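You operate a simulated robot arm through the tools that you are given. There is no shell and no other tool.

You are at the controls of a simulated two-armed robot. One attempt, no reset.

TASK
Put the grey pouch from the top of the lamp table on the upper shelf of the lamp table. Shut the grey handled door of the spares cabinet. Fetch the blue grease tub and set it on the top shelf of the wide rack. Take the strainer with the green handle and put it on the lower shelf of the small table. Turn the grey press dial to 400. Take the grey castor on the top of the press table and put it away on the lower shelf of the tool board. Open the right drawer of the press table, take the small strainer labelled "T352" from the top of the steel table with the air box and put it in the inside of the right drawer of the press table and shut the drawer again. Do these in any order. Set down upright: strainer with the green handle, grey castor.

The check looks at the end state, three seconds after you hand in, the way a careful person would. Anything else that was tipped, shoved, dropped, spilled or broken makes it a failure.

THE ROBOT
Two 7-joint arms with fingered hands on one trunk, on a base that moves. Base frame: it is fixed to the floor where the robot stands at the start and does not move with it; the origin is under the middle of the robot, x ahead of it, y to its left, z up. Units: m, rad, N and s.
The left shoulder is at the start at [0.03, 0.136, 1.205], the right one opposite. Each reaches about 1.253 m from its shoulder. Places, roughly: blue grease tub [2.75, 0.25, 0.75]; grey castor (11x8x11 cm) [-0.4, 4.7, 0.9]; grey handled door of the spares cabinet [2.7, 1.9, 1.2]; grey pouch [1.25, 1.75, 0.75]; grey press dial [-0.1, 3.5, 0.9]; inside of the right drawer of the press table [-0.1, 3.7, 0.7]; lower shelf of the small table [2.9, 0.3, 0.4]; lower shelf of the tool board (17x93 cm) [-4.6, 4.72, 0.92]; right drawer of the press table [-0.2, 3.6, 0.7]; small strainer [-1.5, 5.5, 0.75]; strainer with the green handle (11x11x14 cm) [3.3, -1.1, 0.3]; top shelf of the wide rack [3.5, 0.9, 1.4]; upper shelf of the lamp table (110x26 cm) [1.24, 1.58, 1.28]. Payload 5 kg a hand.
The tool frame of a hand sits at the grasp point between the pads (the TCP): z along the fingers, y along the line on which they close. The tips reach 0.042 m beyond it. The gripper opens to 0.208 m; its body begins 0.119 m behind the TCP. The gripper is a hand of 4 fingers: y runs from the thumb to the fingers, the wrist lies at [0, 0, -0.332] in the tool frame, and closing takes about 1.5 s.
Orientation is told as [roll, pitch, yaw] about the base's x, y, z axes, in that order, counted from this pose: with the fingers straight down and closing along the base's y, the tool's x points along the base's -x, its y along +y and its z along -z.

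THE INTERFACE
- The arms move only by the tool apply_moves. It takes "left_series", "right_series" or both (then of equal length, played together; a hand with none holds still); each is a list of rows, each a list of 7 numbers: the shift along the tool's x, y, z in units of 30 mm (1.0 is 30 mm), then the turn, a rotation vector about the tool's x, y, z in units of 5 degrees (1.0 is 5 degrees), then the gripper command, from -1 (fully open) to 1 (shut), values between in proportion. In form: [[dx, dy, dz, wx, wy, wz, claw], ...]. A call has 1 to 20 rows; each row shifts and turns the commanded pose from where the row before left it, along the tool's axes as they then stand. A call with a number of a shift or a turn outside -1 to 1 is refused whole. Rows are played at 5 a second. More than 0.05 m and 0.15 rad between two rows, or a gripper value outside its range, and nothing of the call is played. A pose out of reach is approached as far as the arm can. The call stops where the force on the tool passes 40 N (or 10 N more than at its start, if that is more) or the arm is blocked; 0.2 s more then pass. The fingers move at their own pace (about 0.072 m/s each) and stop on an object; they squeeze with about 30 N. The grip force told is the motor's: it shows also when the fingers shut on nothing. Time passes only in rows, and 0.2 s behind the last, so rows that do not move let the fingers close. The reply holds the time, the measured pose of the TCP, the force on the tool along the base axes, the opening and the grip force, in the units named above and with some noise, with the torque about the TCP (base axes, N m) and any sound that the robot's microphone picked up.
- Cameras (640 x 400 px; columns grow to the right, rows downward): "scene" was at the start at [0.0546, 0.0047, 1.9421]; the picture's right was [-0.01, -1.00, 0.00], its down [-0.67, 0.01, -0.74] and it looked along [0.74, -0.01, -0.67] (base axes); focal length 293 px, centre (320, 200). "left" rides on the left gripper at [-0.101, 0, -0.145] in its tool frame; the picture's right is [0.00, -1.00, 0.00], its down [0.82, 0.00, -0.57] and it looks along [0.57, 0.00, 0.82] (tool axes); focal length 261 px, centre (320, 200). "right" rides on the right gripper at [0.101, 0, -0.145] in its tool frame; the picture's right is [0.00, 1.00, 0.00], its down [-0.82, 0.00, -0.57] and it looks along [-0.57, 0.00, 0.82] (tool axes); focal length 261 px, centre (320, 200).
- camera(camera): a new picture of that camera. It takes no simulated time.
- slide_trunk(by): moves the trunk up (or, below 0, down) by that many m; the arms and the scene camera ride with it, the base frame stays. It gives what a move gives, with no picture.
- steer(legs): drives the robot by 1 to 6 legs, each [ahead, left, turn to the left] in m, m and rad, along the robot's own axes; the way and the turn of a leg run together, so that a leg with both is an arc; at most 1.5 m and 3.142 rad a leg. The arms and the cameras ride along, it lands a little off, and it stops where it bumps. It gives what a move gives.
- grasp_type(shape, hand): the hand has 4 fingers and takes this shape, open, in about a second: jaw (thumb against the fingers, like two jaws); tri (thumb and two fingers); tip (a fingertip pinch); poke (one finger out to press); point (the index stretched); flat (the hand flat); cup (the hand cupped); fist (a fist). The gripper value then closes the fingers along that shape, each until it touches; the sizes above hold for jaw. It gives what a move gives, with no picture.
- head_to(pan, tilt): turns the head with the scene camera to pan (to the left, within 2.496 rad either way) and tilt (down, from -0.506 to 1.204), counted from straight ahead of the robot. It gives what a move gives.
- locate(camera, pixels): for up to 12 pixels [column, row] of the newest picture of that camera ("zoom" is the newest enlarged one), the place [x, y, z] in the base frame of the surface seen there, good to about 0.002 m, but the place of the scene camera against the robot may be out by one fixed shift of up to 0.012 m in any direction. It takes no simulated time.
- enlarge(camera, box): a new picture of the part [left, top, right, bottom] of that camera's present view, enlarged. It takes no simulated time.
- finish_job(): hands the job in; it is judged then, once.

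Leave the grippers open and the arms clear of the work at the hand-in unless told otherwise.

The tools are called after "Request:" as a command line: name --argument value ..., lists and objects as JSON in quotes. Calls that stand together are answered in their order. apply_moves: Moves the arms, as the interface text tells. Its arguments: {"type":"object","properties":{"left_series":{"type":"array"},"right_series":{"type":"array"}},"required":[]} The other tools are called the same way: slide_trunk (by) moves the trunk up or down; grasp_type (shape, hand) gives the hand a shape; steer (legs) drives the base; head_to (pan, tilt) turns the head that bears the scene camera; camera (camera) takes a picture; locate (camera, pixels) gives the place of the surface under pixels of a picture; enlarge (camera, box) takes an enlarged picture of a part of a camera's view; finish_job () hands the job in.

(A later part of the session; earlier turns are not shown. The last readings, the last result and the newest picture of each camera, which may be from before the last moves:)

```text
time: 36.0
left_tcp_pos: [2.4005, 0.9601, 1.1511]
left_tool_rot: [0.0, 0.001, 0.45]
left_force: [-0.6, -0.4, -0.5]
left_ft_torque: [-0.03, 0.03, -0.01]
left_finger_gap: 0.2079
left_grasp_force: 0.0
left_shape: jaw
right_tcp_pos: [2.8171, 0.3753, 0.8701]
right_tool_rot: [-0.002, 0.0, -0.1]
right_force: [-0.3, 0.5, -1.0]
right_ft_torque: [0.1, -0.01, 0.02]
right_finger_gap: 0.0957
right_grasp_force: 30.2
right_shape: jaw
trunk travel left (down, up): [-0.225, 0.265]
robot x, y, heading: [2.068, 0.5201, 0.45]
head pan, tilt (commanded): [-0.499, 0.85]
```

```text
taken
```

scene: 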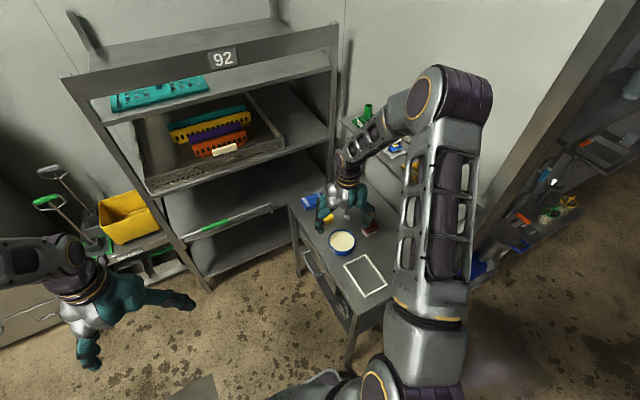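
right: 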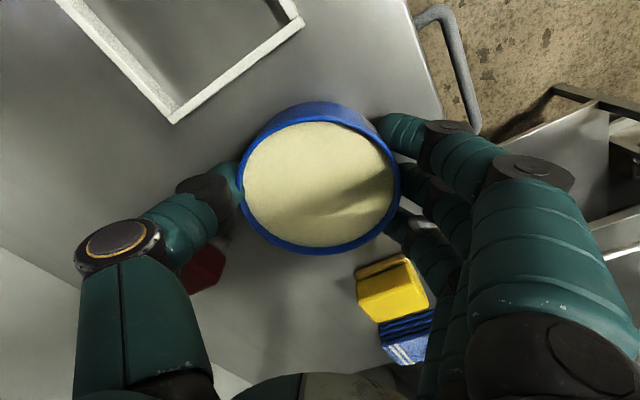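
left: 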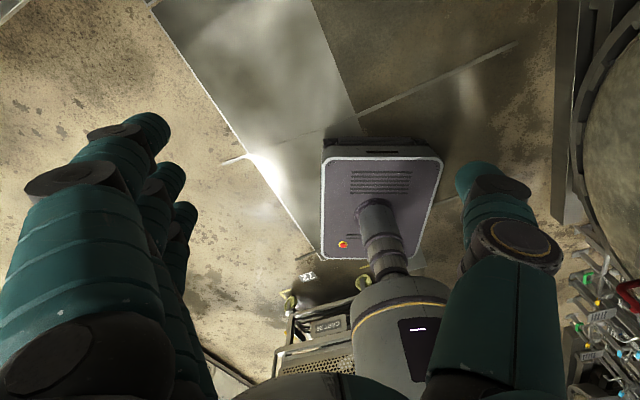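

Grip holds at 30 N. I lift straight up.

Request:
apply_moves --right_series '[[0, 0, -0.3, 0, 0, 0, 1], [0, 0, -0.7, 0, 0, 0, 1], [0, 0, -1, 0, 0, 0, 1], [0, 0, -1, 0, 0, 0, 1], [0, 0, -1, 0, 0, 0, 1], [0, 0, -1, 0, 0, 0, 1], [0, 0, -1, 0, 0, 0, 1], [0, 0, -1, 0, 0, 0, 1], [0, 0, -1, 0, 0, 0, 1], [0, 0, -1, 0, 0, 0, 1]]'

Request:
camera --camera "right"

Request:
camera --camera "scene"

```text
time: 38.2
left_tcp_pos: [2.4015, 0.9577, 1.1526]
left_tool_rot: [-0.001, 0.0, 0.451]
left_force: [-0.2, 0.0, 0.1]
left_ft_torque: [-0.02, -0.07, 0.01]
left_finger_gap: 0.2078
left_grasp_force: 0.0
left_shape: jaw
right_tcp_pos: [2.8159, 0.3771, 1.1422]
right_tool_rot: [0.0, 0.0, -0.097]
right_force: [-1.0, 0.3, -3.9]
right_ft_torque: [0.01, -0.06, 0.01]
right_finger_gap: 0.096
right_grasp_force: 30.5
right_shape: jaw
trunk travel left (down, up): [-0.225, 0.265]
robot x, y, heading: [2.0713, 0.5194, 0.454]
head pan, tilt (commanded): [-0.499, 0.85]
```

```text
taken
```

right: 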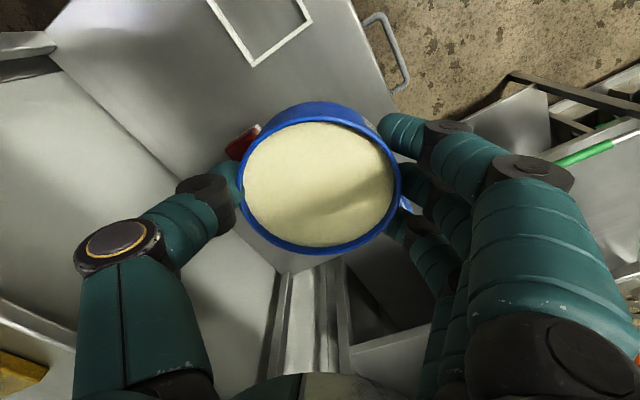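

```text
taken
```

scene: 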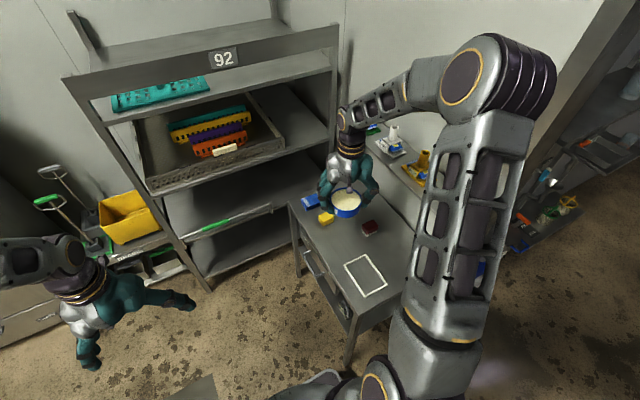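

The tub is held level. I raise the trunk fully so it can go over the rack's front bar (top ≈1.51).

Request:
slide_trunk --by 0.26

Request:
head_to --pan -0.1 --tilt 0.7

Request:
camera --camera "scene"

Request:
enlarge --camera "scene" --box '[190, 40, 420, 200]'

```text
time: 40.9
left_tcp_pos: [2.4019, 0.9585, 1.4117]
left_tool_rot: [0.001, -0.001, 0.449]
left_force: [0.4, 0.5, -0.8]
left_ft_torque: [-0.03, -0.01, -0.01]
left_finger_gap: 0.2077
left_grasp_force: 0.0
left_shape: jaw
right_tcp_pos: [2.8187, 0.3774, 1.401]
right_tool_rot: [0.0, 0.002, -0.101]
right_force: [0.0, 0.6, -3.7]
right_ft_torque: [0.0, 0.03, -0.03]
right_finger_gap: 0.0958
right_grasp_force: 29.5
right_shape: jaw
trunk travel left (down, up): [-0.485, 0.005]
robot x, y, heading: [2.0709, 0.5233, 0.447]
head pan, tilt (commanded): [-0.499, 0.85]
```

```text
time: 41.8
left_tcp_pos: [2.4025, 0.9582, 1.4115]
left_tool_rot: [-0.001, 0.002, 0.45]
left_force: [-0.3, 0.4, -0.4]
left_ft_torque: [0.03, -0.01, -0.01]
left_finger_gap: 0.2077
left_grasp_force: 0.1
left_shape: jaw
right_tcp_pos: [2.8175, 0.3773, 1.4018]
right_tool_rot: [0.0, 0.001, -0.099]
right_force: [0.0, -0.2, -4.5]
right_ft_torque: [0.02, 0.0, -0.01]
right_finger_gap: 0.0959
right_grasp_force: 29.8
right_shape: jaw
trunk travel left (down, up): [-0.485, 0.005]
robot x, y, heading: [2.0724, 0.5228, 0.448]
head pan, tilt (commanded): [-0.099, 0.7]
```

```text
taken
```

scene: 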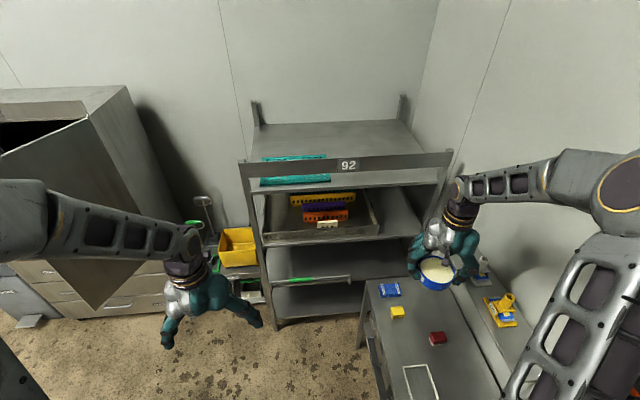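

```text
2.50 times, centred on (305, 120) of scene
```

zoom: 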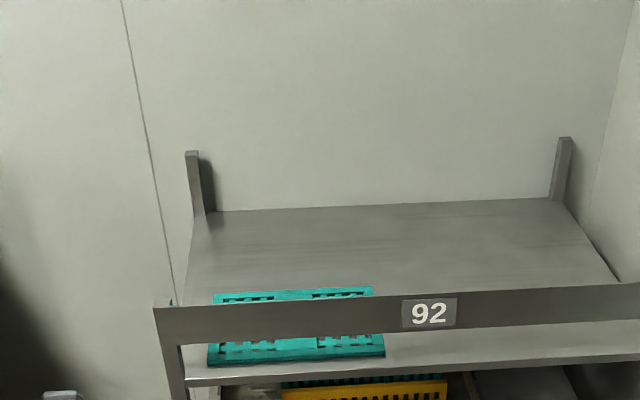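

Now the top shelf is well visible: teal rack at front left, the rest free. I locate shelf points.

Request:
locate --camera "zoom" --pixels '[[210, 225], [555, 205], [430, 260], [500, 250], [370, 290], [385, 355], [430, 300], [430, 325], [620, 275], [560, 160], [480, 345], [170, 305]]'

```text
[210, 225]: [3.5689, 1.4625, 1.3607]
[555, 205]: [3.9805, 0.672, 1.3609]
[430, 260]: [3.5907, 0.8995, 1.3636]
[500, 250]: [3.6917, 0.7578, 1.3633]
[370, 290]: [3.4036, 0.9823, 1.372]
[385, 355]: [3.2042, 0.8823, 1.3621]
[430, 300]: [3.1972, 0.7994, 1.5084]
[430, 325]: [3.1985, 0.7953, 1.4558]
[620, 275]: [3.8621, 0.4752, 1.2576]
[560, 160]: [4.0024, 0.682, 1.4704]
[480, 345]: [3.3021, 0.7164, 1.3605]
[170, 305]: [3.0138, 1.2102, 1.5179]
```

Shelf surface z≈1.362, bar top ≈1.515. Target for the tub ≈[3.46,0.80]. I raise the right hand to z≈1.63 and draw the left hand back out of the way.

Request:
apply_moves --right_series '[[0, 0.3, -0.95, 0, 0, 0, 1], [0, 0.3, -0.95, 0, 0, 0, 1], [0, 0.3, -0.95, 0, 0, 0, 1], [0, 0.3, -0.95, 0, 0, 0, 1], [0, 0.3, -0.95, 0, 0, 0, 1], [0, 0.3, -0.95, 0, 0, 0, 1], [0, 0.3, -0.95, 0, 0, 0, 1], [0, 0.3, -0.95, 0, 0, 0, 1]]' --left_series '[[0.9, 0, 0, 0, 0, 0, -1], [0.9, 0, 0, 0, 0, 0, -1], [0.9, 0, 0, 0, 0, 0, -1], [0.9, 0, 0, 0, 0, 0, -1], [0.9, 0, 0, 0, 0, 0, -1], [0.9, 0, 0, 0, 0, 0, -1], [0.9, 0, 0, 0, 0, 0, -1], [0, 0, 0, 0, 0, 0, -1]]'

Request:
camera --camera "scene"

Request:
camera --camera "right"

```text
time: 43.6
left_tcp_pos: [2.2696, 0.9051, 1.4302]
left_tool_rot: [-0.004, 0.003, 0.451]
left_force: [0.0, 0.5, -0.2]
left_ft_torque: [-0.06, -0.01, 0.0]
left_finger_gap: 0.2078
left_grasp_force: 0.1
left_shape: jaw
left hand out of reach, approached as far as the arm can: row 6, 7
right_tcp_pos: [2.8255, 0.4507, 1.6301]
right_tool_rot: [-0.002, 0.0, -0.099]
right_force: [-0.4, 1.2, -5.4]
right_ft_torque: [-0.03, 0.02, 0.0]
right_finger_gap: 0.0957
right_grasp_force: 30.2
right_shape: jaw
trunk travel left (down, up): [-0.485, 0.005]
robot x, y, heading: [2.0699, 0.5224, 0.448]
head pan, tilt (commanded): [-0.099, 0.7]
```

```text
taken
```

scene: 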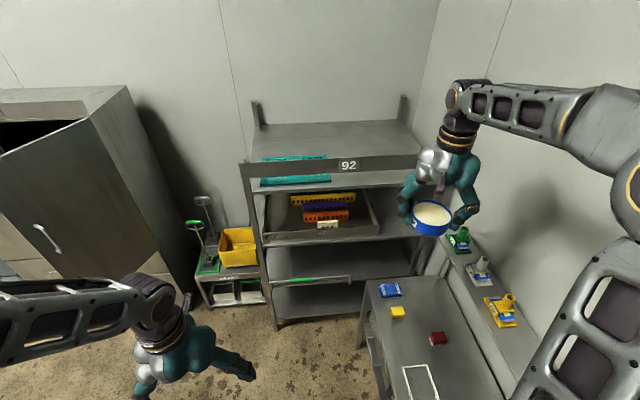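

```text
taken
```

right: 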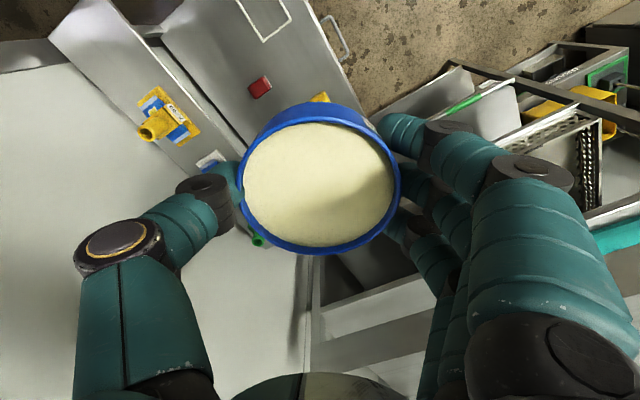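

Both arms are clear. I drive ahead 0.65 m, carrying the tub above the rack's bar.

Request:
steer --legs '[[0.65, 0, 0]]'

Request:
camera --camera "scene"

Request:
camera --camera "right"

```text
time: 47.2
left_tcp_pos: [2.8667, 1.1878, 1.43]
left_tool_rot: [-0.001, 0.004, 0.446]
left_force: [-0.3, 0.4, 0.7]
left_ft_torque: [0.04, -0.03, -0.01]
left_finger_gap: 0.208
left_grasp_force: 0.0
left_shape: jaw
right_tcp_pos: [3.4204, 0.7311, 1.6307]
right_tool_rot: [0.0, -0.001, -0.104]
right_force: [0.1, -0.3, -4.5]
right_ft_torque: [0.01, -0.04, 0.0]
right_finger_gap: 0.0958
right_grasp_force: 30.3
right_shape: jaw
trunk travel left (down, up): [-0.485, 0.005]
robot x, y, heading: [2.6654, 0.807, 0.45]
head pan, tilt (commanded): [-0.099, 0.7]
```

```text
taken
```

scene: 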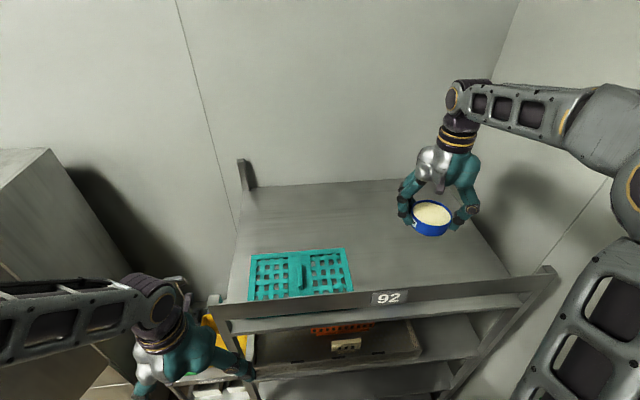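

```text
taken
```

right: 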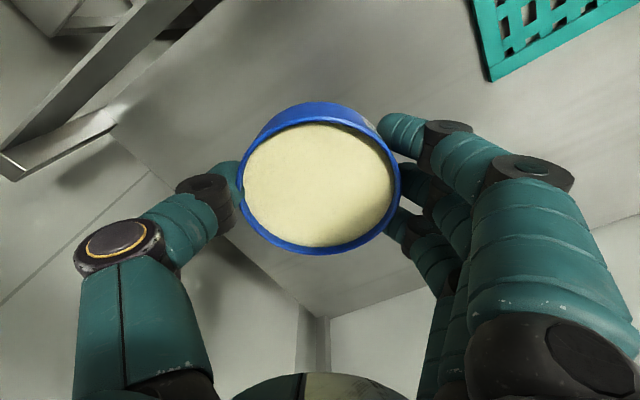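

Hand is over the shelf. I shift left ~7 cm and lower to just above the shelf.

Request:
apply_moves --right_series '[[-0.3, 0.78, 0, 0, 0, 0, 1], [-0.3, 0.78, 0, 0, 0, 0, 1], [-0.3, 0.78, 0, 0, 0, 0, 1], [0, 0, 1, 0, 0, 0, 1], [0, 0, 1, 0, 0, 0, 1], [0, 0, 1, 0, 0, 0, 1], [0, 0, 1, 0, 0, 0, 1], [0, 0, 1, 0, 0, 0, 1], [0, 0, 1, 0, 0, 0, 1], [0, 0, 0.8, 0, 0, 0, 1], [0, 0, 0, 0, 0, 0, 1]]'

Request:
camera --camera "scene"

Request:
camera --camera "right"

```text
time: 49.6
left_tcp_pos: [2.8661, 1.189, 1.4297]
left_tool_rot: [-0.001, 0.002, 0.447]
left_force: [-0.7, -0.6, 0.3]
left_ft_torque: [0.05, -0.03, 0.0]
left_finger_gap: 0.2075
left_grasp_force: 0.0
left_shape: jaw
right_tcp_pos: [3.4542, 0.7978, 1.4268]
right_tool_rot: [0.001, 0.001, -0.106]
right_force: [-0.7, -0.6, -4.0]
right_ft_torque: [0.0, -0.01, -0.02]
right_finger_gap: 0.0956
right_grasp_force: 30.2
right_shape: jaw
trunk travel left (down, up): [-0.485, 0.005]
robot x, y, heading: [2.668, 0.8078, 0.444]
head pan, tilt (commanded): [-0.099, 0.7]
```

```text
taken
```

scene: 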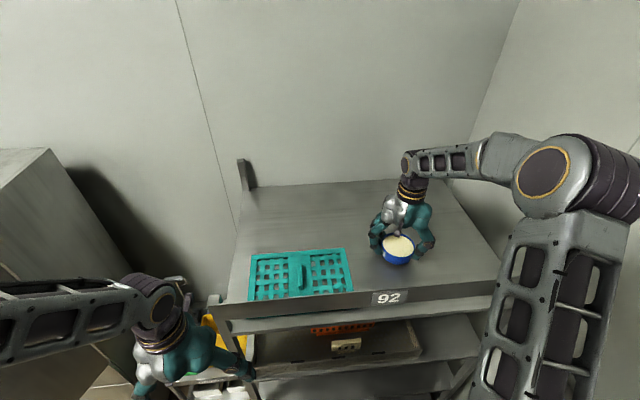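

```text
taken
```

right: 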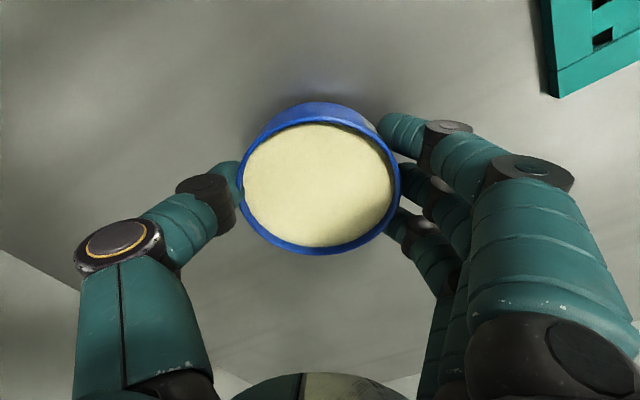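

About 1.5 cm left. I lower gently watching the force.

Request:
apply_moves --right_series '[[0, 0, 0.3, 0, 0, 0, 1], [0, 0, 0.1, 0, 0, 0, 1], [0, 0, 0, 0, 0, 0, 1]]'

Request:
apply_moves --right_series '[[0, 0, 0.08, 0, 0, 0, 1], [0, 0, 0, 0, 0, 0, 1]]'

```text
time: 50.4
left_tcp_pos: [2.8683, 1.1882, 1.4297]
left_tool_rot: [-0.001, 0.004, 0.444]
left_force: [-0.1, -0.3, -0.5]
left_ft_torque: [0.03, -0.07, -0.01]
left_finger_gap: 0.2078
left_grasp_force: 0.0
left_shape: jaw
right_tcp_pos: [3.4538, 0.7985, 1.4135]
right_tool_rot: [0.0, 0.001, -0.106]
right_force: [-0.4, 0.2, -3.8]
right_ft_torque: [0.0, 0.01, 0.0]
right_finger_gap: 0.0958
right_grasp_force: 29.9
right_shape: jaw
trunk travel left (down, up): [-0.485, 0.005]
robot x, y, heading: [2.6624, 0.8047, 0.442]
head pan, tilt (commanded): [-0.099, 0.7]
```

```text
time: 51.0
left_tcp_pos: [2.8674, 1.1881, 1.4293]
left_tool_rot: [0.0, 0.003, 0.444]
left_force: [-0.4, -0.2, -0.5]
left_ft_torque: [-0.03, 0.05, 0.0]
left_finger_gap: 0.2078
left_grasp_force: 0.0
left_shape: jaw
right_tcp_pos: [3.4557, 0.7979, 1.4127]
right_tool_rot: [0.0, 0.001, -0.103]
right_force: [-0.6, 0.0, -3.9]
right_ft_torque: [-0.01, 0.05, -0.01]
right_finger_gap: 0.0957
right_grasp_force: 30.0
right_shape: jaw
trunk travel left (down, up): [-0.485, 0.005]
robot x, y, heading: [2.6654, 0.8097, 0.444]
head pan, tilt (commanded): [-0.099, 0.7]
```

Request:
apply_moves --right_series '[[0, 0, 0.08, 0, 0, 0, 1], [0, 0, 0, 0, 0, 0, 1]]'

Request:
apply_moves --right_series '[[0, 0, 0.08, 0, 0, 0, 1], [0, 0, 0, 0, 0, 0, 1]]'

```text
time: 51.6
left_tcp_pos: [2.8673, 1.1894, 1.4295]
left_tool_rot: [0.0, 0.003, 0.446]
left_force: [0.2, 0.6, 1.1]
left_ft_torque: [-0.04, 0.02, 0.03]
left_finger_gap: 0.2078
left_grasp_force: 0.1
left_shape: jaw
right_tcp_pos: [3.454, 0.7992, 1.4107]
right_tool_rot: [0.0, -0.001, -0.105]
right_force: [0.7, -2.4, 10.0]
right_ft_torque: [-0.19, -0.03, 0.0]
right_finger_gap: 0.0959
right_grasp_force: 30.5
right_shape: jaw
trunk travel left (down, up): [-0.485, 0.005]
robot x, y, heading: [2.6679, 0.8081, 0.441]
head pan, tilt (commanded): [-0.099, 0.7]
```

```text
time: 52.2
left_tcp_pos: [2.8659, 1.1873, 1.431]
left_tool_rot: [-0.001, 0.003, 0.445]
left_force: [-0.2, -0.2, 0.2]
left_ft_torque: [0.0, 0.03, 0.02]
left_finger_gap: 0.2079
left_grasp_force: 0.0
left_shape: jaw
right_tcp_pos: [3.4533, 0.7991, 1.4093]
right_tool_rot: [0.002, -0.002, -0.105]
right_force: [2.7, -3.1, 31.9]
right_ft_torque: [-0.34, -0.02, 0.02]
right_finger_gap: 0.0959
right_grasp_force: 29.9
right_shape: jaw
trunk travel left (down, up): [-0.485, 0.005]
robot x, y, heading: [2.6635, 0.805, 0.444]
head pan, tilt (commanded): [-0.099, 0.7]
```

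The tub is on the shelf (force up). I ease up 2 mm, then open to 0.15 m and lift away.

Request:
apply_moves --right_series '[[0, 0, -0.07, 0, 0, 0, 1], [0, 0, 0, 0, 0, 0, 0.0], [0, 0, 0, 0, 0, 0, -0.44], [0, 0, 0, 0, 0, 0, -0.44], [0, 0, 0, 0, 0, 0, -0.44], [0, 0, 0, 0, 0, 0, -0.44]]'

Request:
camera --camera "right"

```text
time: 53.6
left_tcp_pos: [2.8683, 1.1893, 1.4303]
left_tool_rot: [0.0, 0.004, 0.444]
left_force: [-1.1, 0.0, 0.0]
left_ft_torque: [0.0, 0.05, 0.01]
left_finger_gap: 0.2078
left_grasp_force: 0.0
left_shape: jaw
right_tcp_pos: [3.4553, 0.7984, 1.4082]
right_tool_rot: [0.001, 0.0, -0.106]
right_force: [0.0, 0.2, -0.6]
right_ft_torque: [-0.02, -0.01, 0.02]
right_finger_gap: 0.1492
right_grasp_force: 0.1
right_shape: jaw
trunk travel left (down, up): [-0.485, 0.005]
robot x, y, heading: [2.6685, 0.8115, 0.442]
head pan, tilt (commanded): [-0.099, 0.7]
```

```text
taken
```

right: 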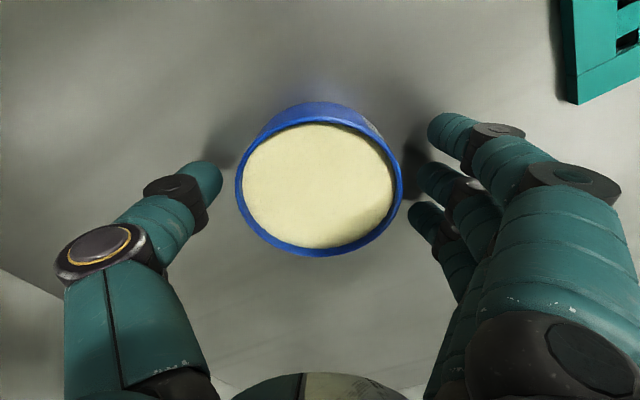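

Released cleanly. I lift the hand up over 22 cm.

Request:
apply_moves --right_series '[[0, 0, -0.6, 0, 0, 0, -0.44], [0, 0, -1, 0, 0, 0, -0.44], [0, 0, -1, 0, 0, 0, -0.44], [0, 0, -1, 0, 0, 0, -0.44], [0, 0, -1, 0, 0, 0, -0.44], [0, 0, -1, 0, 0, 0, -0.44], [0, 0, -1, 0, 0, 0, -0.44], [0, 0, -0.6, 0, 0, 0, -0.44]]'

Request:
camera --camera "scene"

Request:
camera --camera "right"

```text
time: 55.4
left_tcp_pos: [2.8675, 1.1875, 1.4293]
left_tool_rot: [-0.001, 0.004, 0.444]
left_force: [0.2, 0.2, -0.3]
left_ft_torque: [-0.03, -0.06, 0.01]
left_finger_gap: 0.2077
left_grasp_force: 0.0
left_shape: jaw
right_tcp_pos: [3.4547, 0.7987, 1.627]
right_tool_rot: [-0.001, 0.002, -0.105]
right_force: [0.8, 0.1, 0.3]
right_ft_torque: [-0.03, -0.02, 0.01]
right_finger_gap: 0.1495
right_grasp_force: 0.0
right_shape: jaw
trunk travel left (down, up): [-0.485, 0.005]
robot x, y, heading: [2.6633, 0.8092, 0.447]
head pan, tilt (commanded): [-0.099, 0.7]
```

```text
taken
```

scene: 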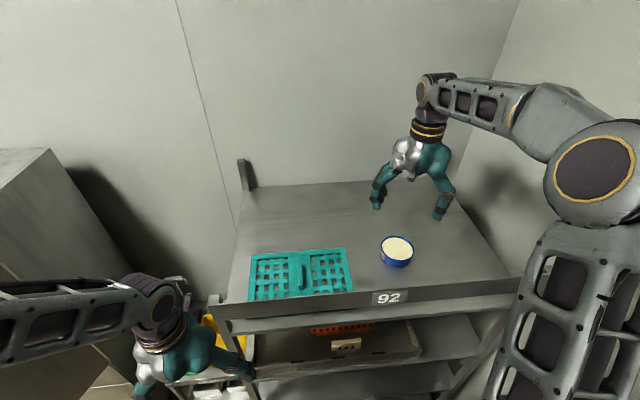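

```text
taken
```

right: 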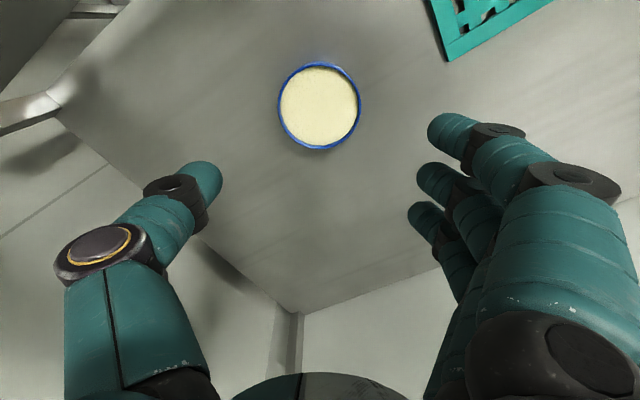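

Tub is standing on the top shelf. I back away 0.65 m along the same line, then look toward the strainers.

Request:
steer --legs '[[-0.65, 0, 0]]'

Request:
apply_moves --right_series '[[1, 0, 0, 0, 0, -0.9, -1], [1, 0, 0, 0, 0, -0.9, -1], [1, 0, 0, 0, 0, -0.9, -1], [1, 0, 0, 0, 0, -0.9, -1], [1, 0, 0, 0, 0, -0.9, -1], [1, 0, 0, 0, 0, -0.9, -1], [0, 0, 0, 0, 0, -0.9, -1]]'

Request:
slide_trunk --by -0.26

Request:
head_to --pan -0.8 --tilt 0.6

Request:
camera --camera "scene"

```text
time: 59.1
left_tcp_pos: [2.2695, 0.903, 1.4306]
left_tool_rot: [0.0, 0.003, 0.457]
left_force: [-0.2, 0.6, -0.5]
left_ft_torque: [0.0, 0.0, 0.0]
left_finger_gap: 0.2081
left_grasp_force: 0.1
left_shape: jaw
right_tcp_pos: [2.8626, 0.52, 1.6254]
right_tool_rot: [0.001, 0.0, -0.093]
right_force: [0.5, -0.3, 0.9]
right_ft_torque: [-0.02, 0.04, -0.05]
right_finger_gap: 0.1492
right_grasp_force: 0.0
right_shape: jaw
trunk travel left (down, up): [-0.485, 0.005]
robot x, y, heading: [2.0699, 0.5189, 0.456]
head pan, tilt (commanded): [-0.099, 0.7]
```

```text
time: 60.7
left_tcp_pos: [2.2697, 0.9046, 1.4291]
left_tool_rot: [0.001, 0.004, 0.458]
left_force: [0.7, 0.2, 0.1]
left_ft_torque: [-0.02, 0.09, -0.02]
left_finger_gap: 0.2079
left_grasp_force: 0.0
left_shape: jaw
right_tcp_pos: [2.6841, 0.503, 1.6253]
right_tool_rot: [-0.001, 0.001, 0.457]
right_force: [1.2, 0.1, 0.1]
right_ft_torque: [-0.02, 0.03, 0.03]
right_finger_gap: 0.2078
right_grasp_force: 0.0
right_shape: jaw
trunk travel left (down, up): [-0.485, 0.005]
robot x, y, heading: [2.0706, 0.5188, 0.456]
head pan, tilt (commanded): [-0.099, 0.7]
```

```text
time: 63.4
left_tcp_pos: [2.2675, 0.9025, 1.1707]
left_tool_rot: [0.0, 0.002, 0.458]
left_force: [-0.9, -0.4, 0.3]
left_ft_torque: [0.02, 0.0, 0.02]
left_finger_gap: 0.2077
left_grasp_force: 0.0
left_shape: jaw
right_tcp_pos: [2.6841, 0.5029, 1.3661]
right_tool_rot: [0.001, 0.001, 0.456]
right_force: [-0.4, 0.2, 0.5]
right_ft_torque: [-0.03, -0.01, -0.01]
right_finger_gap: 0.2078
right_grasp_force: 0.0
right_shape: jaw
trunk travel left (down, up): [-0.225, 0.265]
robot x, y, heading: [2.0669, 0.5194, 0.456]
head pan, tilt (commanded): [-0.099, 0.7]
```

```text
time: 64.4
left_tcp_pos: [2.2695, 0.9031, 1.1693]
left_tool_rot: [0.0, 0.003, 0.458]
left_force: [-0.2, -0.2, 0.0]
left_ft_torque: [0.03, 0.0, 0.0]
left_finger_gap: 0.2079
left_grasp_force: 0.1
left_shape: jaw
right_tcp_pos: [2.6846, 0.5019, 1.3661]
right_tool_rot: [0.0, 0.0, 0.454]
right_force: [-0.2, 0.4, -0.7]
right_ft_torque: [0.01, -0.02, 0.02]
right_finger_gap: 0.2079
right_grasp_force: 0.0
right_shape: jaw
trunk travel left (down, up): [-0.225, 0.265]
robot x, y, heading: [2.0738, 0.5205, 0.462]
head pan, tilt (commanded): [-0.799, 0.6]
```

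```text
taken
```

scene: 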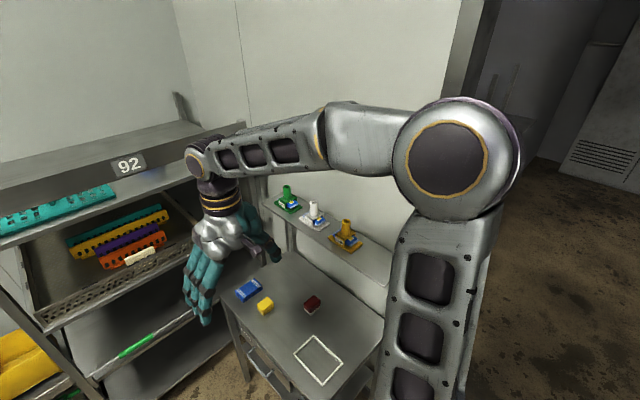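

Next: the strainers. I back 0.6 m more and look right toward the pipe wall.

Request:
steer --legs '[[-0.6, 0, 0], [0, 0, -0.9]]'

Request:
head_to --pan -0.1 --tilt 0.5

Request:
camera --camera "scene"

Request:
enlarge --camera "scene" --box '[200, 60, 440, 210]'

```text
time: 70.2
left_tcp_pos: [1.9581, 0.3355, 1.1699]
left_tool_rot: [0.001, 0.004, -0.451]
left_force: [-0.2, -0.7, 0.2]
left_ft_torque: [0.03, 0.01, -0.02]
left_finger_gap: 0.2077
left_grasp_force: 0.0
left_shape: jaw
right_tcp_pos: [1.8977, -0.2386, 1.3659]
right_tool_rot: [-0.001, 0.001, -0.453]
right_force: [-0.1, -0.4, 0.1]
right_ft_torque: [-0.01, 0.01, 0.01]
right_finger_gap: 0.2077
right_grasp_force: 0.1
right_shape: jaw
trunk travel left (down, up): [-0.225, 0.265]
robot x, y, heading: [1.5355, 0.2557, -0.456]
head pan, tilt (commanded): [-0.799, 0.6]
```

```text
time: 71.2
left_tcp_pos: [1.9592, 0.3362, 1.1691]
left_tool_rot: [0.0, 0.004, -0.452]
left_force: [0.7, -0.9, 0.3]
left_ft_torque: [0.06, 0.01, 0.02]
left_finger_gap: 0.2078
left_grasp_force: 0.2
left_shape: jaw
right_tcp_pos: [1.8982, -0.2383, 1.3661]
right_tool_rot: [-0.001, 0.0, -0.452]
right_force: [0.3, -1.2, 0.1]
right_ft_torque: [0.0, 0.02, -0.03]
right_finger_gap: 0.2079
right_grasp_force: 0.1
right_shape: jaw
trunk travel left (down, up): [-0.225, 0.265]
robot x, y, heading: [1.534, 0.2591, -0.448]
head pan, tilt (commanded): [-0.099, 0.499]
```

```text
taken
```

scene: 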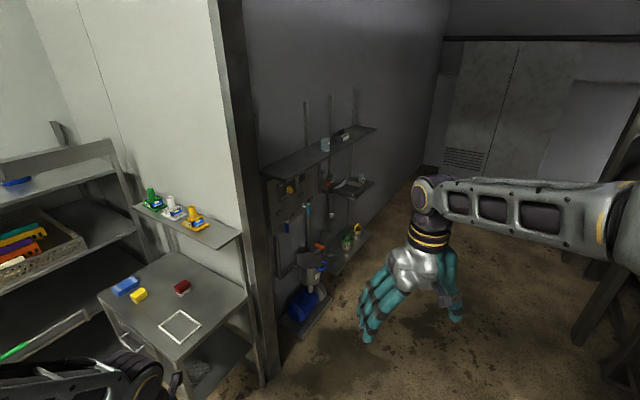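

```text
2.67 times, centred on (320, 135) of scene
```

zoom: 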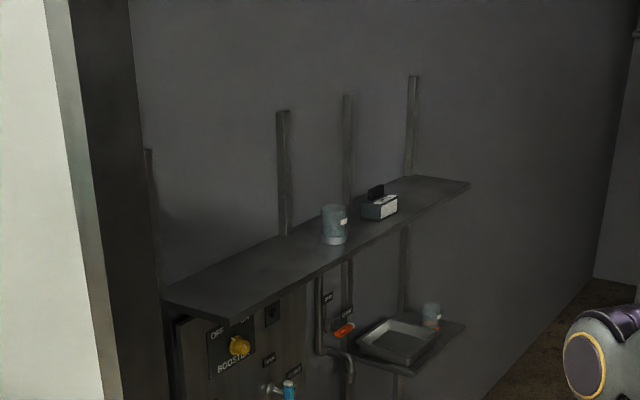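

I locate points of the pipe wall, shelf and strainers and enlarge the strainer area.

Request:
enlarge --camera "scene" --box '[260, 180, 400, 330]'

Request:
locate --camera "zoom" --pixels '[[405, 170], [440, 140], [330, 240], [450, 160], [290, 320], [230, 240], [140, 350], [300, 50], [400, 60], [420, 200], [380, 190], [250, 180]]'

Request:
locate --camera "scene" --pixels '[[300, 155], [370, 128], [345, 187], [270, 380], [240, 300], [310, 110], [380, 200], [430, 180], [262, 350], [205, 232]]'

```text
2.67 times, centred on (330, 255) of scene
```

zoom: 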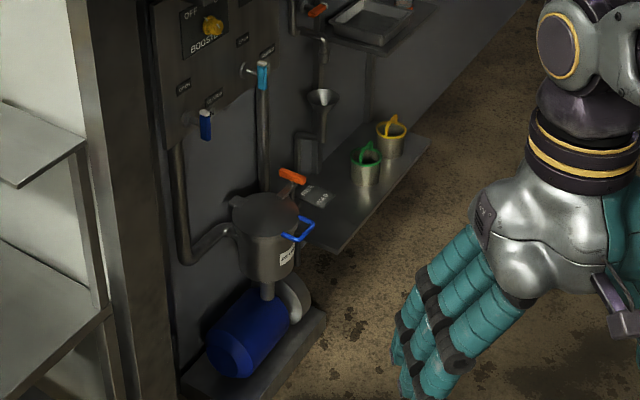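

```text
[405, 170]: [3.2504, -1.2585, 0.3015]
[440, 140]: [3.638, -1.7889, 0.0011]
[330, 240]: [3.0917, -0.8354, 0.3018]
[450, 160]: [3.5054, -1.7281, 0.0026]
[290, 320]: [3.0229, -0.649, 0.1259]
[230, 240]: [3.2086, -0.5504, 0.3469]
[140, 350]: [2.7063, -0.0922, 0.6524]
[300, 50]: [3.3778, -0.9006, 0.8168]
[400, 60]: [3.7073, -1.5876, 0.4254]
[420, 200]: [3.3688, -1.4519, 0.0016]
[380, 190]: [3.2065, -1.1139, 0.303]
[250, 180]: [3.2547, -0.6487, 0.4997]
```

```text
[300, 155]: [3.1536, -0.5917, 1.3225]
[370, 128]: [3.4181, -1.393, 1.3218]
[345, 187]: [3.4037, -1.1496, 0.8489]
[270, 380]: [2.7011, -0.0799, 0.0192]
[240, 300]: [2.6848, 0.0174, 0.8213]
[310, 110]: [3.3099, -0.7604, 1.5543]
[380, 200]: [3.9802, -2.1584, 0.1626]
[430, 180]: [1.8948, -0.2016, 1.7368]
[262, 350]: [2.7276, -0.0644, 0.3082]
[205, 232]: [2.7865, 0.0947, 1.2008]
```

The pipe wall faces the same way as the rack (heading ≈0.44). The strainers stand on a low shelf (z≈0.302). I look further right to check the floor there.

Request:
head_to --pan -0.7 --tilt 0.6

Request:
camera --camera "scene"

Request:
locate --camera "scene" --pixels '[[100, 250], [200, 330], [60, 380], [400, 350], [420, 250], [500, 200], [330, 130], [150, 150], [380, 380], [460, 300], [560, 330], [300, 200]]'

```text
time: 72.2
left_tcp_pos: [1.9589, 0.3368, 1.1694]
left_tool_rot: [0.002, 0.003, -0.453]
left_force: [1.1, -0.1, 0.4]
left_ft_torque: [-0.02, -0.02, 0.03]
left_finger_gap: 0.2075
left_grasp_force: 0.0
left_shape: jaw
right_tcp_pos: [1.8971, -0.2378, 1.366]
right_tool_rot: [0.001, 0.0, -0.452]
right_force: [0.0, 0.1, 1.4]
right_ft_torque: [0.0, 0.02, 0.03]
right_finger_gap: 0.2078
right_grasp_force: 0.1
right_shape: jaw
trunk travel left (down, up): [-0.225, 0.265]
robot x, y, heading: [1.5377, 0.259, -0.451]
head pan, tilt (commanded): [-0.7, 0.6]
```

```text
taken
```

scene: 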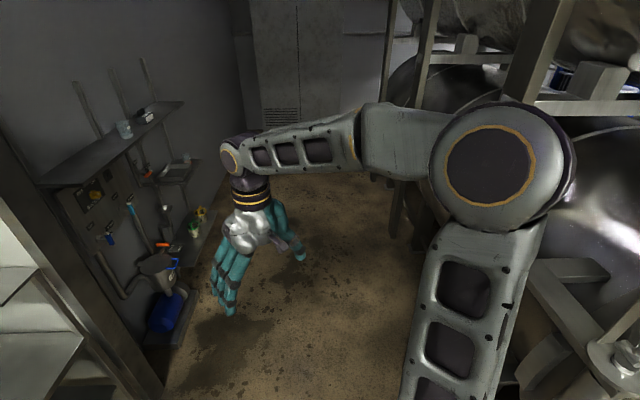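

```text
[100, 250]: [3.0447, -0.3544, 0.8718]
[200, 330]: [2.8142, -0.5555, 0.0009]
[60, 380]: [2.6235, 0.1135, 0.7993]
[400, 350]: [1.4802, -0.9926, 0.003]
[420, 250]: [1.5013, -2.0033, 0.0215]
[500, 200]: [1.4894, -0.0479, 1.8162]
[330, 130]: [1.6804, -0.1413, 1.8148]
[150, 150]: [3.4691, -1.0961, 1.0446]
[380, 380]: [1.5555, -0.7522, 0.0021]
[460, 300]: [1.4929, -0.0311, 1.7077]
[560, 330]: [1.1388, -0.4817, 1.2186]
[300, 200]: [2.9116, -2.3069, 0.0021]
```

The corridor is free. I drive to about [2.0,−0.7], turn to heading 0.44, then sidestep right toward the strainers.

Request:
steer --legs '[[0.834, -0.662, 0], [0, 0, 0.895], [0.25, -0.66, 0]]'

Request:
head_to --pan -0.2 --tilt 0.8

Request:
camera --camera "scene"

```text
time: 83.5
left_tcp_pos: [2.7005, -0.8101, 1.1702]
left_tool_rot: [0.001, 0.004, 0.458]
left_force: [0.7, -0.2, 0.4]
left_ft_torque: [0.0, 0.07, 0.03]
left_finger_gap: 0.2076
left_grasp_force: 0.1
left_shape: jaw
right_tcp_pos: [3.116, -1.2114, 1.3658]
right_tool_rot: [0.0, 0.003, 0.457]
right_force: [0.5, -0.9, -0.5]
right_ft_torque: [0.03, 0.04, 0.01]
right_finger_gap: 0.2075
right_grasp_force: 0.0
right_shape: jaw
trunk travel left (down, up): [-0.225, 0.265]
robot x, y, heading: [2.5012, -1.1937, 0.461]
head pan, tilt (commanded): [-0.7, 0.6]
```

```text
time: 84.5
left_tcp_pos: [2.699, -0.8094, 1.1689]
left_tool_rot: [0.0, 0.003, 0.458]
left_force: [0.3, 0.6, -0.6]
left_ft_torque: [-0.02, 0.01, -0.01]
left_finger_gap: 0.2077
left_grasp_force: 0.1
left_shape: jaw
right_tcp_pos: [3.1146, -1.2105, 1.3666]
right_tool_rot: [-0.001, 0.0, 0.459]
right_force: [0.1, -0.4, 0.2]
right_ft_torque: [0.01, 0.02, 0.0]
right_finger_gap: 0.2078
right_grasp_force: 0.1
right_shape: jaw
trunk travel left (down, up): [-0.225, 0.265]
robot x, y, heading: [2.5019, -1.1912, 0.457]
head pan, tilt (commanded): [-0.201, 0.799]
```

```text
taken
```

scene: 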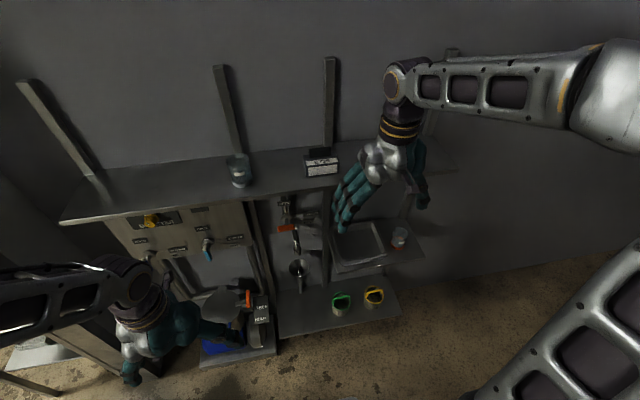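

I enlarge the strainer area and locate it.

Request:
enlarge --camera "scene" --box '[240, 190, 440, 340]'

Request:
locate --camera "zoom" --pixels '[[322, 300], [305, 290], [335, 315], [318, 275], [435, 290], [420, 285], [190, 240], [340, 360], [300, 200], [300, 240], [500, 320], [120, 380]]'

```text
2.67 times, centred on (340, 265) of scene
```

zoom: 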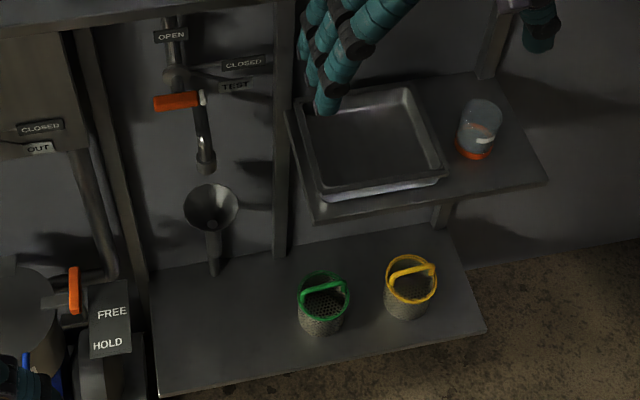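

```text
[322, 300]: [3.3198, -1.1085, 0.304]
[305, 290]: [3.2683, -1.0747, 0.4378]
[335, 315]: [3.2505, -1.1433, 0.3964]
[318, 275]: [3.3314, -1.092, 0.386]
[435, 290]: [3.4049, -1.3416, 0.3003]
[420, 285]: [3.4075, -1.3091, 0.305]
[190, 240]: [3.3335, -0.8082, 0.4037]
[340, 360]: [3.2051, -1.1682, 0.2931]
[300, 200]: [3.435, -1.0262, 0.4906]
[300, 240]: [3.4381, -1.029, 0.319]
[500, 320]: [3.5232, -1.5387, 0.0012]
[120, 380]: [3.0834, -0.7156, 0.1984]
```

Green strainer centre ≈[3.29,−1.11], rim z≈0.40, handle top ≈0.44; yellow one 18 cm to its right. I first draw the right hand back from the upper shelf, then lower the trunk.

Request:
apply_moves --right_series '[[1, 0, 0, 0, 0, 0, -1], [1, 0, 0, 0, 0, 0, -1], [1, 0, 0, 0, 0, 0, -1], [1, 0, 0, 0, 0, 0, -1], [1, 0, 0, 0, 0, 0, -1], [1, 0, 0, 0, 0, 0, -1]]'

Request:
slide_trunk --by -0.2

Request:
camera --camera "scene"

```text
time: 85.9
left_tcp_pos: [2.6979, -0.8103, 1.1693]
left_tool_rot: [-0.002, 0.002, 0.457]
left_force: [-0.5, 0.5, 1.4]
left_ft_torque: [0.08, -0.08, 0.0]
left_finger_gap: 0.208
left_grasp_force: 0.1
left_shape: jaw
right_tcp_pos: [2.9543, -1.2921, 1.3673]
right_tool_rot: [-0.001, -0.002, 0.456]
right_force: [-2.2, 0.0, 0.5]
right_ft_torque: [0.08, -0.17, 0.04]
right_finger_gap: 0.2079
right_grasp_force: 0.0
right_shape: jaw
trunk travel left (down, up): [-0.225, 0.265]
robot x, y, heading: [2.5018, -1.193, 0.455]
head pan, tilt (commanded): [-0.201, 0.799]
```

```text
time: 88.0
left_tcp_pos: [2.7006, -0.8093, 0.9694]
left_tool_rot: [-0.001, 0.005, 0.456]
left_force: [0.8, 0.2, -0.1]
left_ft_torque: [0.02, -0.02, 0.01]
left_finger_gap: 0.2077
left_grasp_force: 0.1
left_shape: jaw
right_tcp_pos: [2.9557, -1.2908, 1.1663]
right_tool_rot: [0.0, 0.001, 0.457]
right_force: [-0.6, -0.4, -0.6]
right_ft_torque: [0.02, -0.03, -0.01]
right_finger_gap: 0.2078
right_grasp_force: 0.0
right_shape: jaw
trunk travel left (down, up): [-0.025, 0.465]
robot x, y, heading: [2.5051, -1.1936, 0.459]
head pan, tilt (commanded): [-0.201, 0.799]
```

```text
taken
```

scene: 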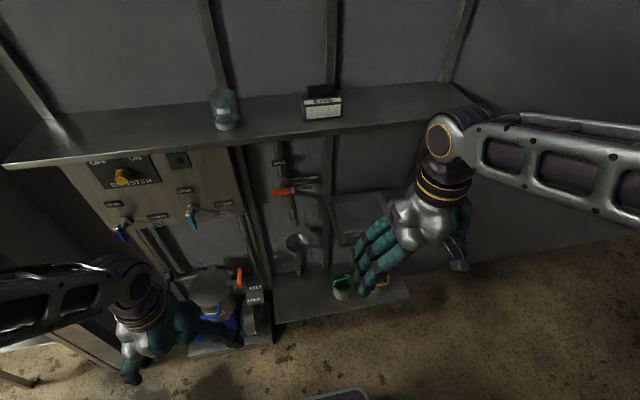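

I check the front edges of the upper and tray shelves before lowering the hand.

Request:
locate --camera "scene" --pixels '[[60, 160], [160, 140], [250, 128], [340, 245], [335, 222], [410, 292], [280, 318], [340, 303], [240, 290], [205, 270], [190, 215], [125, 230]]'

Request:
camera --camera "right"

```text
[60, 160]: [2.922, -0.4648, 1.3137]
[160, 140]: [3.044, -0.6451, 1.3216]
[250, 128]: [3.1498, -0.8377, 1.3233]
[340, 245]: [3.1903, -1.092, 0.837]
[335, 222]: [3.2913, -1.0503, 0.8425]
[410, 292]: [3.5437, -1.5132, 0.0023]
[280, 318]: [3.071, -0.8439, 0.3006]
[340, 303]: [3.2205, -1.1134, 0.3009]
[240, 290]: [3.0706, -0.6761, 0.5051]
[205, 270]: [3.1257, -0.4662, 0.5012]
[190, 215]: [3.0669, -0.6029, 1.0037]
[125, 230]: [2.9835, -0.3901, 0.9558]
```

```text
taken
```

right: 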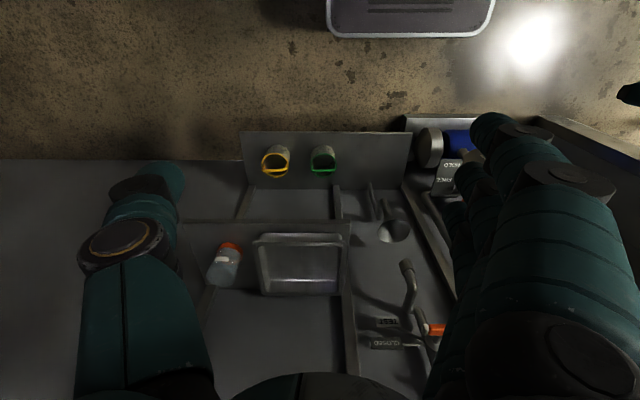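

The strainer stands under the tray shelf (front edge u≈2.41, z 0.837), so I'll reach in with the hand tilted 45°. I back up 0.15 m for arm room, then bring the hand forward and down.

Request:
steer --legs '[[-0.15, 0, 0]]'

Request:
apply_moves --right_series '[[-1, 0, 0.6, 0, 0, 0, -0.5], [-1, 0, 0.6, 0, 0, 0, -0.5], [-1, 0, 0.6, 0, 0, 0, -0.5], [-1, 0, 0.6, 0, 0, 0, -0.5], [-1, 0, 0.6, 0, 0, 0, -0.5], [-1, 0, 0.6, 0, 0, 0, -0.5], [-1, 0, 0.6, 0, 0, 0, -0.5], [0, 0, 1, 0, 0, 0, -0.5], [0, 0, 1, 0, 0, 0, -0.5], [0, 0, 1, 0, 0, 0, -0.5], [0, 0, 1, 0, 0, 0, -0.5], [0, 0, 1, 0, 0, 0, -0.5], [0, 0, 1, 0, 0, 0, -0.5], [0, 0, 1, 0, 0, 0, -0.5], [0, 0, 1, 0, 0, 0, -0.5], [0, 0, 1, 0, 0, 0, -0.5], [0, 0, 1, 0, 0, 0, -0.5], [0, 0, 1, 0, 0, 0, -0.5]]'

Request:
camera --camera "scene"

Request:
camera --camera "right"

```text
time: 89.4
left_tcp_pos: [2.5648, -0.8764, 0.9702]
left_tool_rot: [0.0, 0.001, 0.459]
left_force: [-0.9, -0.6, -0.2]
left_ft_torque: [0.08, -0.18, 0.04]
left_finger_gap: 0.2078
left_grasp_force: 0.1
left_shape: jaw
right_tcp_pos: [2.8196, -1.3586, 1.1666]
right_tool_rot: [0.001, -0.002, 0.457]
right_force: [-2.2, -1.6, 0.6]
right_ft_torque: [0.08, -0.18, 0.0]
right_finger_gap: 0.2076
right_grasp_force: 0.1
right_shape: jaw
trunk travel left (down, up): [-0.025, 0.465]
robot x, y, heading: [2.3686, -1.2601, 0.459]
head pan, tilt (commanded): [-0.201, 0.799]
```

```text
time: 93.2
left_tcp_pos: [2.5664, -0.8749, 0.9697]
left_tool_rot: [0.001, 0.004, 0.456]
left_force: [0.7, -0.4, -0.3]
left_ft_torque: [-0.02, 0.07, -0.03]
left_finger_gap: 0.2077
left_grasp_force: 0.0
left_shape: jaw
right_tcp_pos: [3.0109, -1.2673, 0.7086]
right_tool_rot: [0.0, 0.001, 0.458]
right_force: [-0.1, 0.2, -0.2]
right_ft_torque: [-0.03, 0.08, -0.01]
right_finger_gap: 0.1564
right_grasp_force: 0.1
right_shape: jaw
trunk travel left (down, up): [-0.025, 0.465]
robot x, y, heading: [2.3688, -1.262, 0.455]
head pan, tilt (commanded): [-0.201, 0.799]
```

```text
taken
```

scene: 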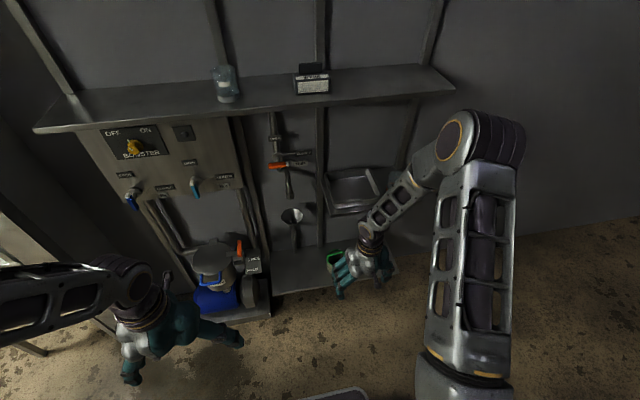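

```text
taken
```

right: 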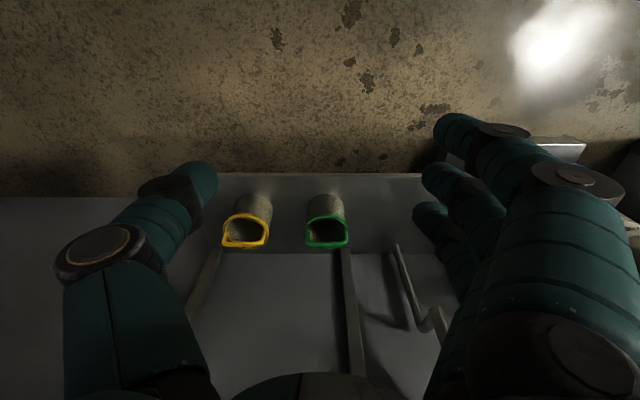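

The hand is in front of the shelf; the green strainer appears near column 326 of the hand picture, well aligned. I tilt the hand 45° while moving forward-down.

Request:
apply_moves --right_series '[[-0.703, 0, 0.777, 0, -1, 0, -0.5], [-0.632, 0, 0.835, 0, -1, 0, -0.5], [-0.557, 0, 0.887, 0, -1, 0, -0.5], [-0.478, 0, 0.933, 0, -1, 0, -0.5], [-0.395, 0, 0.97, 0, -1, 0, -0.5], [-0.309, 0, 1, 0, -1, 0, -0.5], [-0.22, 0, 1, 0, -1, 0, -0.5], [-0.13, 0, 1, 0, -1, 0, -0.5], [-0.04, 0, 1, 0, -1, 0, -0.5], [0, 0, 0, 0, 0, 0, -0.5]]'

Request:
camera --camera "right"

Request:
camera --camera "scene"

```text
time: 95.4
left_tcp_pos: [2.5657, -0.8757, 0.9717]
left_tool_rot: [0.001, 0.005, 0.458]
left_force: [-0.1, -0.1, -0.7]
left_ft_torque: [-0.03, -0.01, -0.02]
left_finger_gap: 0.2081
left_grasp_force: 0.0
left_shape: jaw
right_tcp_pos: [3.179, -1.1815, 0.5019]
right_tool_rot: [0.0, -0.786, 0.458]
right_force: [-0.3, 0.3, -0.5]
right_ft_torque: [-0.01, -0.02, -0.01]
right_finger_gap: 0.1562
right_grasp_force: 0.0
right_shape: jaw
trunk travel left (down, up): [-0.025, 0.465]
robot x, y, heading: [2.3675, -1.2611, 0.464]
head pan, tilt (commanded): [-0.201, 0.799]
```

```text
taken
```

right: 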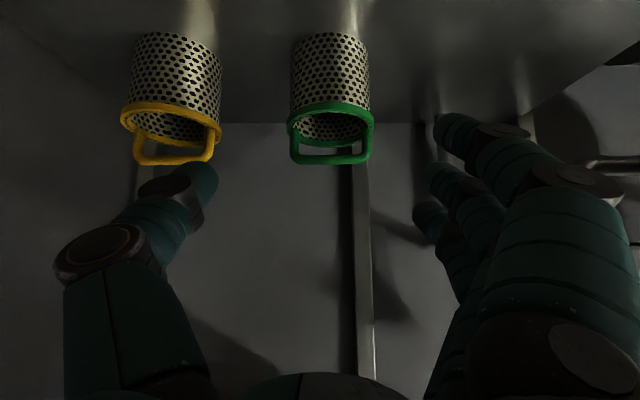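

```text
taken
```

scene: 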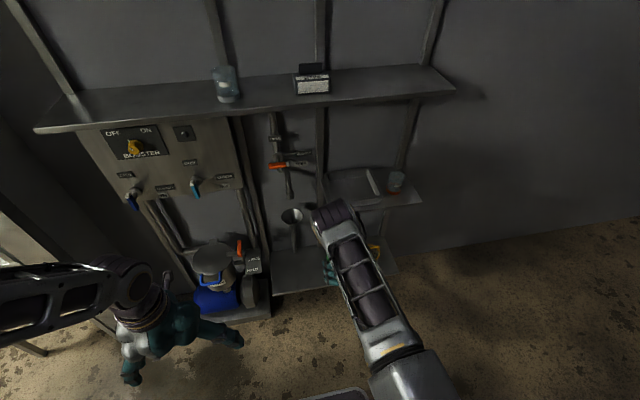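

The elbow swung forward in the picture at (335,215); I check its distance to the tray shelf.

Request:
locate --camera "scene" --pixels '[[335, 205], [318, 215], [355, 215], [345, 240], [360, 270], [345, 180], [400, 200], [290, 215], [330, 180]]'

Request:
enlarge --camera "scene" --box '[260, 150, 440, 300]'

Request:
locate --camera "right" --pixels '[[331, 115], [290, 120], [373, 120], [331, 60], [331, 160], [295, 60], [369, 60], [331, 100], [170, 100], [215, 110]]'

```text
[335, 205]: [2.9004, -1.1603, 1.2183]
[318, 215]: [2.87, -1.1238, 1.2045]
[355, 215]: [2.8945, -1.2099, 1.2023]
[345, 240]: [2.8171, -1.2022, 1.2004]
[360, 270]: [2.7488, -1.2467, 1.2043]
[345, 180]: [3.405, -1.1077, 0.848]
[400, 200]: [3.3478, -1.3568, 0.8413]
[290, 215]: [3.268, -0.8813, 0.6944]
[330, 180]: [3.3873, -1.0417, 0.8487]
```

```text
2.67 times, centred on (350, 225) of scene
```

zoom: 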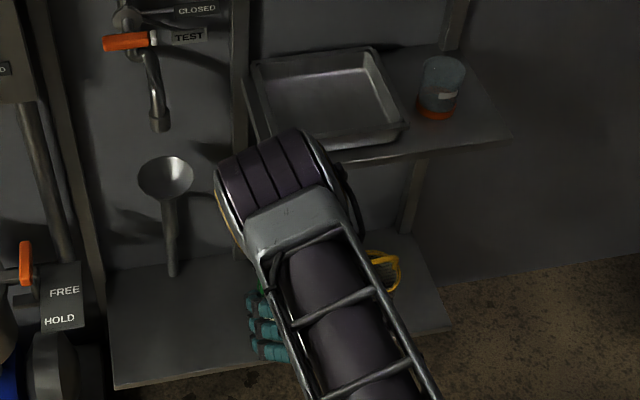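

```text
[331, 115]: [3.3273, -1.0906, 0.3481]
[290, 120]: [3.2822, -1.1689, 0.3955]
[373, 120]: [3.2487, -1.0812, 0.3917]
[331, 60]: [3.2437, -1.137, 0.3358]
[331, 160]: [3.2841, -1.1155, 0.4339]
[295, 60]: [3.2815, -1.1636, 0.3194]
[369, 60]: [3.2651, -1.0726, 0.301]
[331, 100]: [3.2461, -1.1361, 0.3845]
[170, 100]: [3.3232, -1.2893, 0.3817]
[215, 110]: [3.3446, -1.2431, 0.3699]
```

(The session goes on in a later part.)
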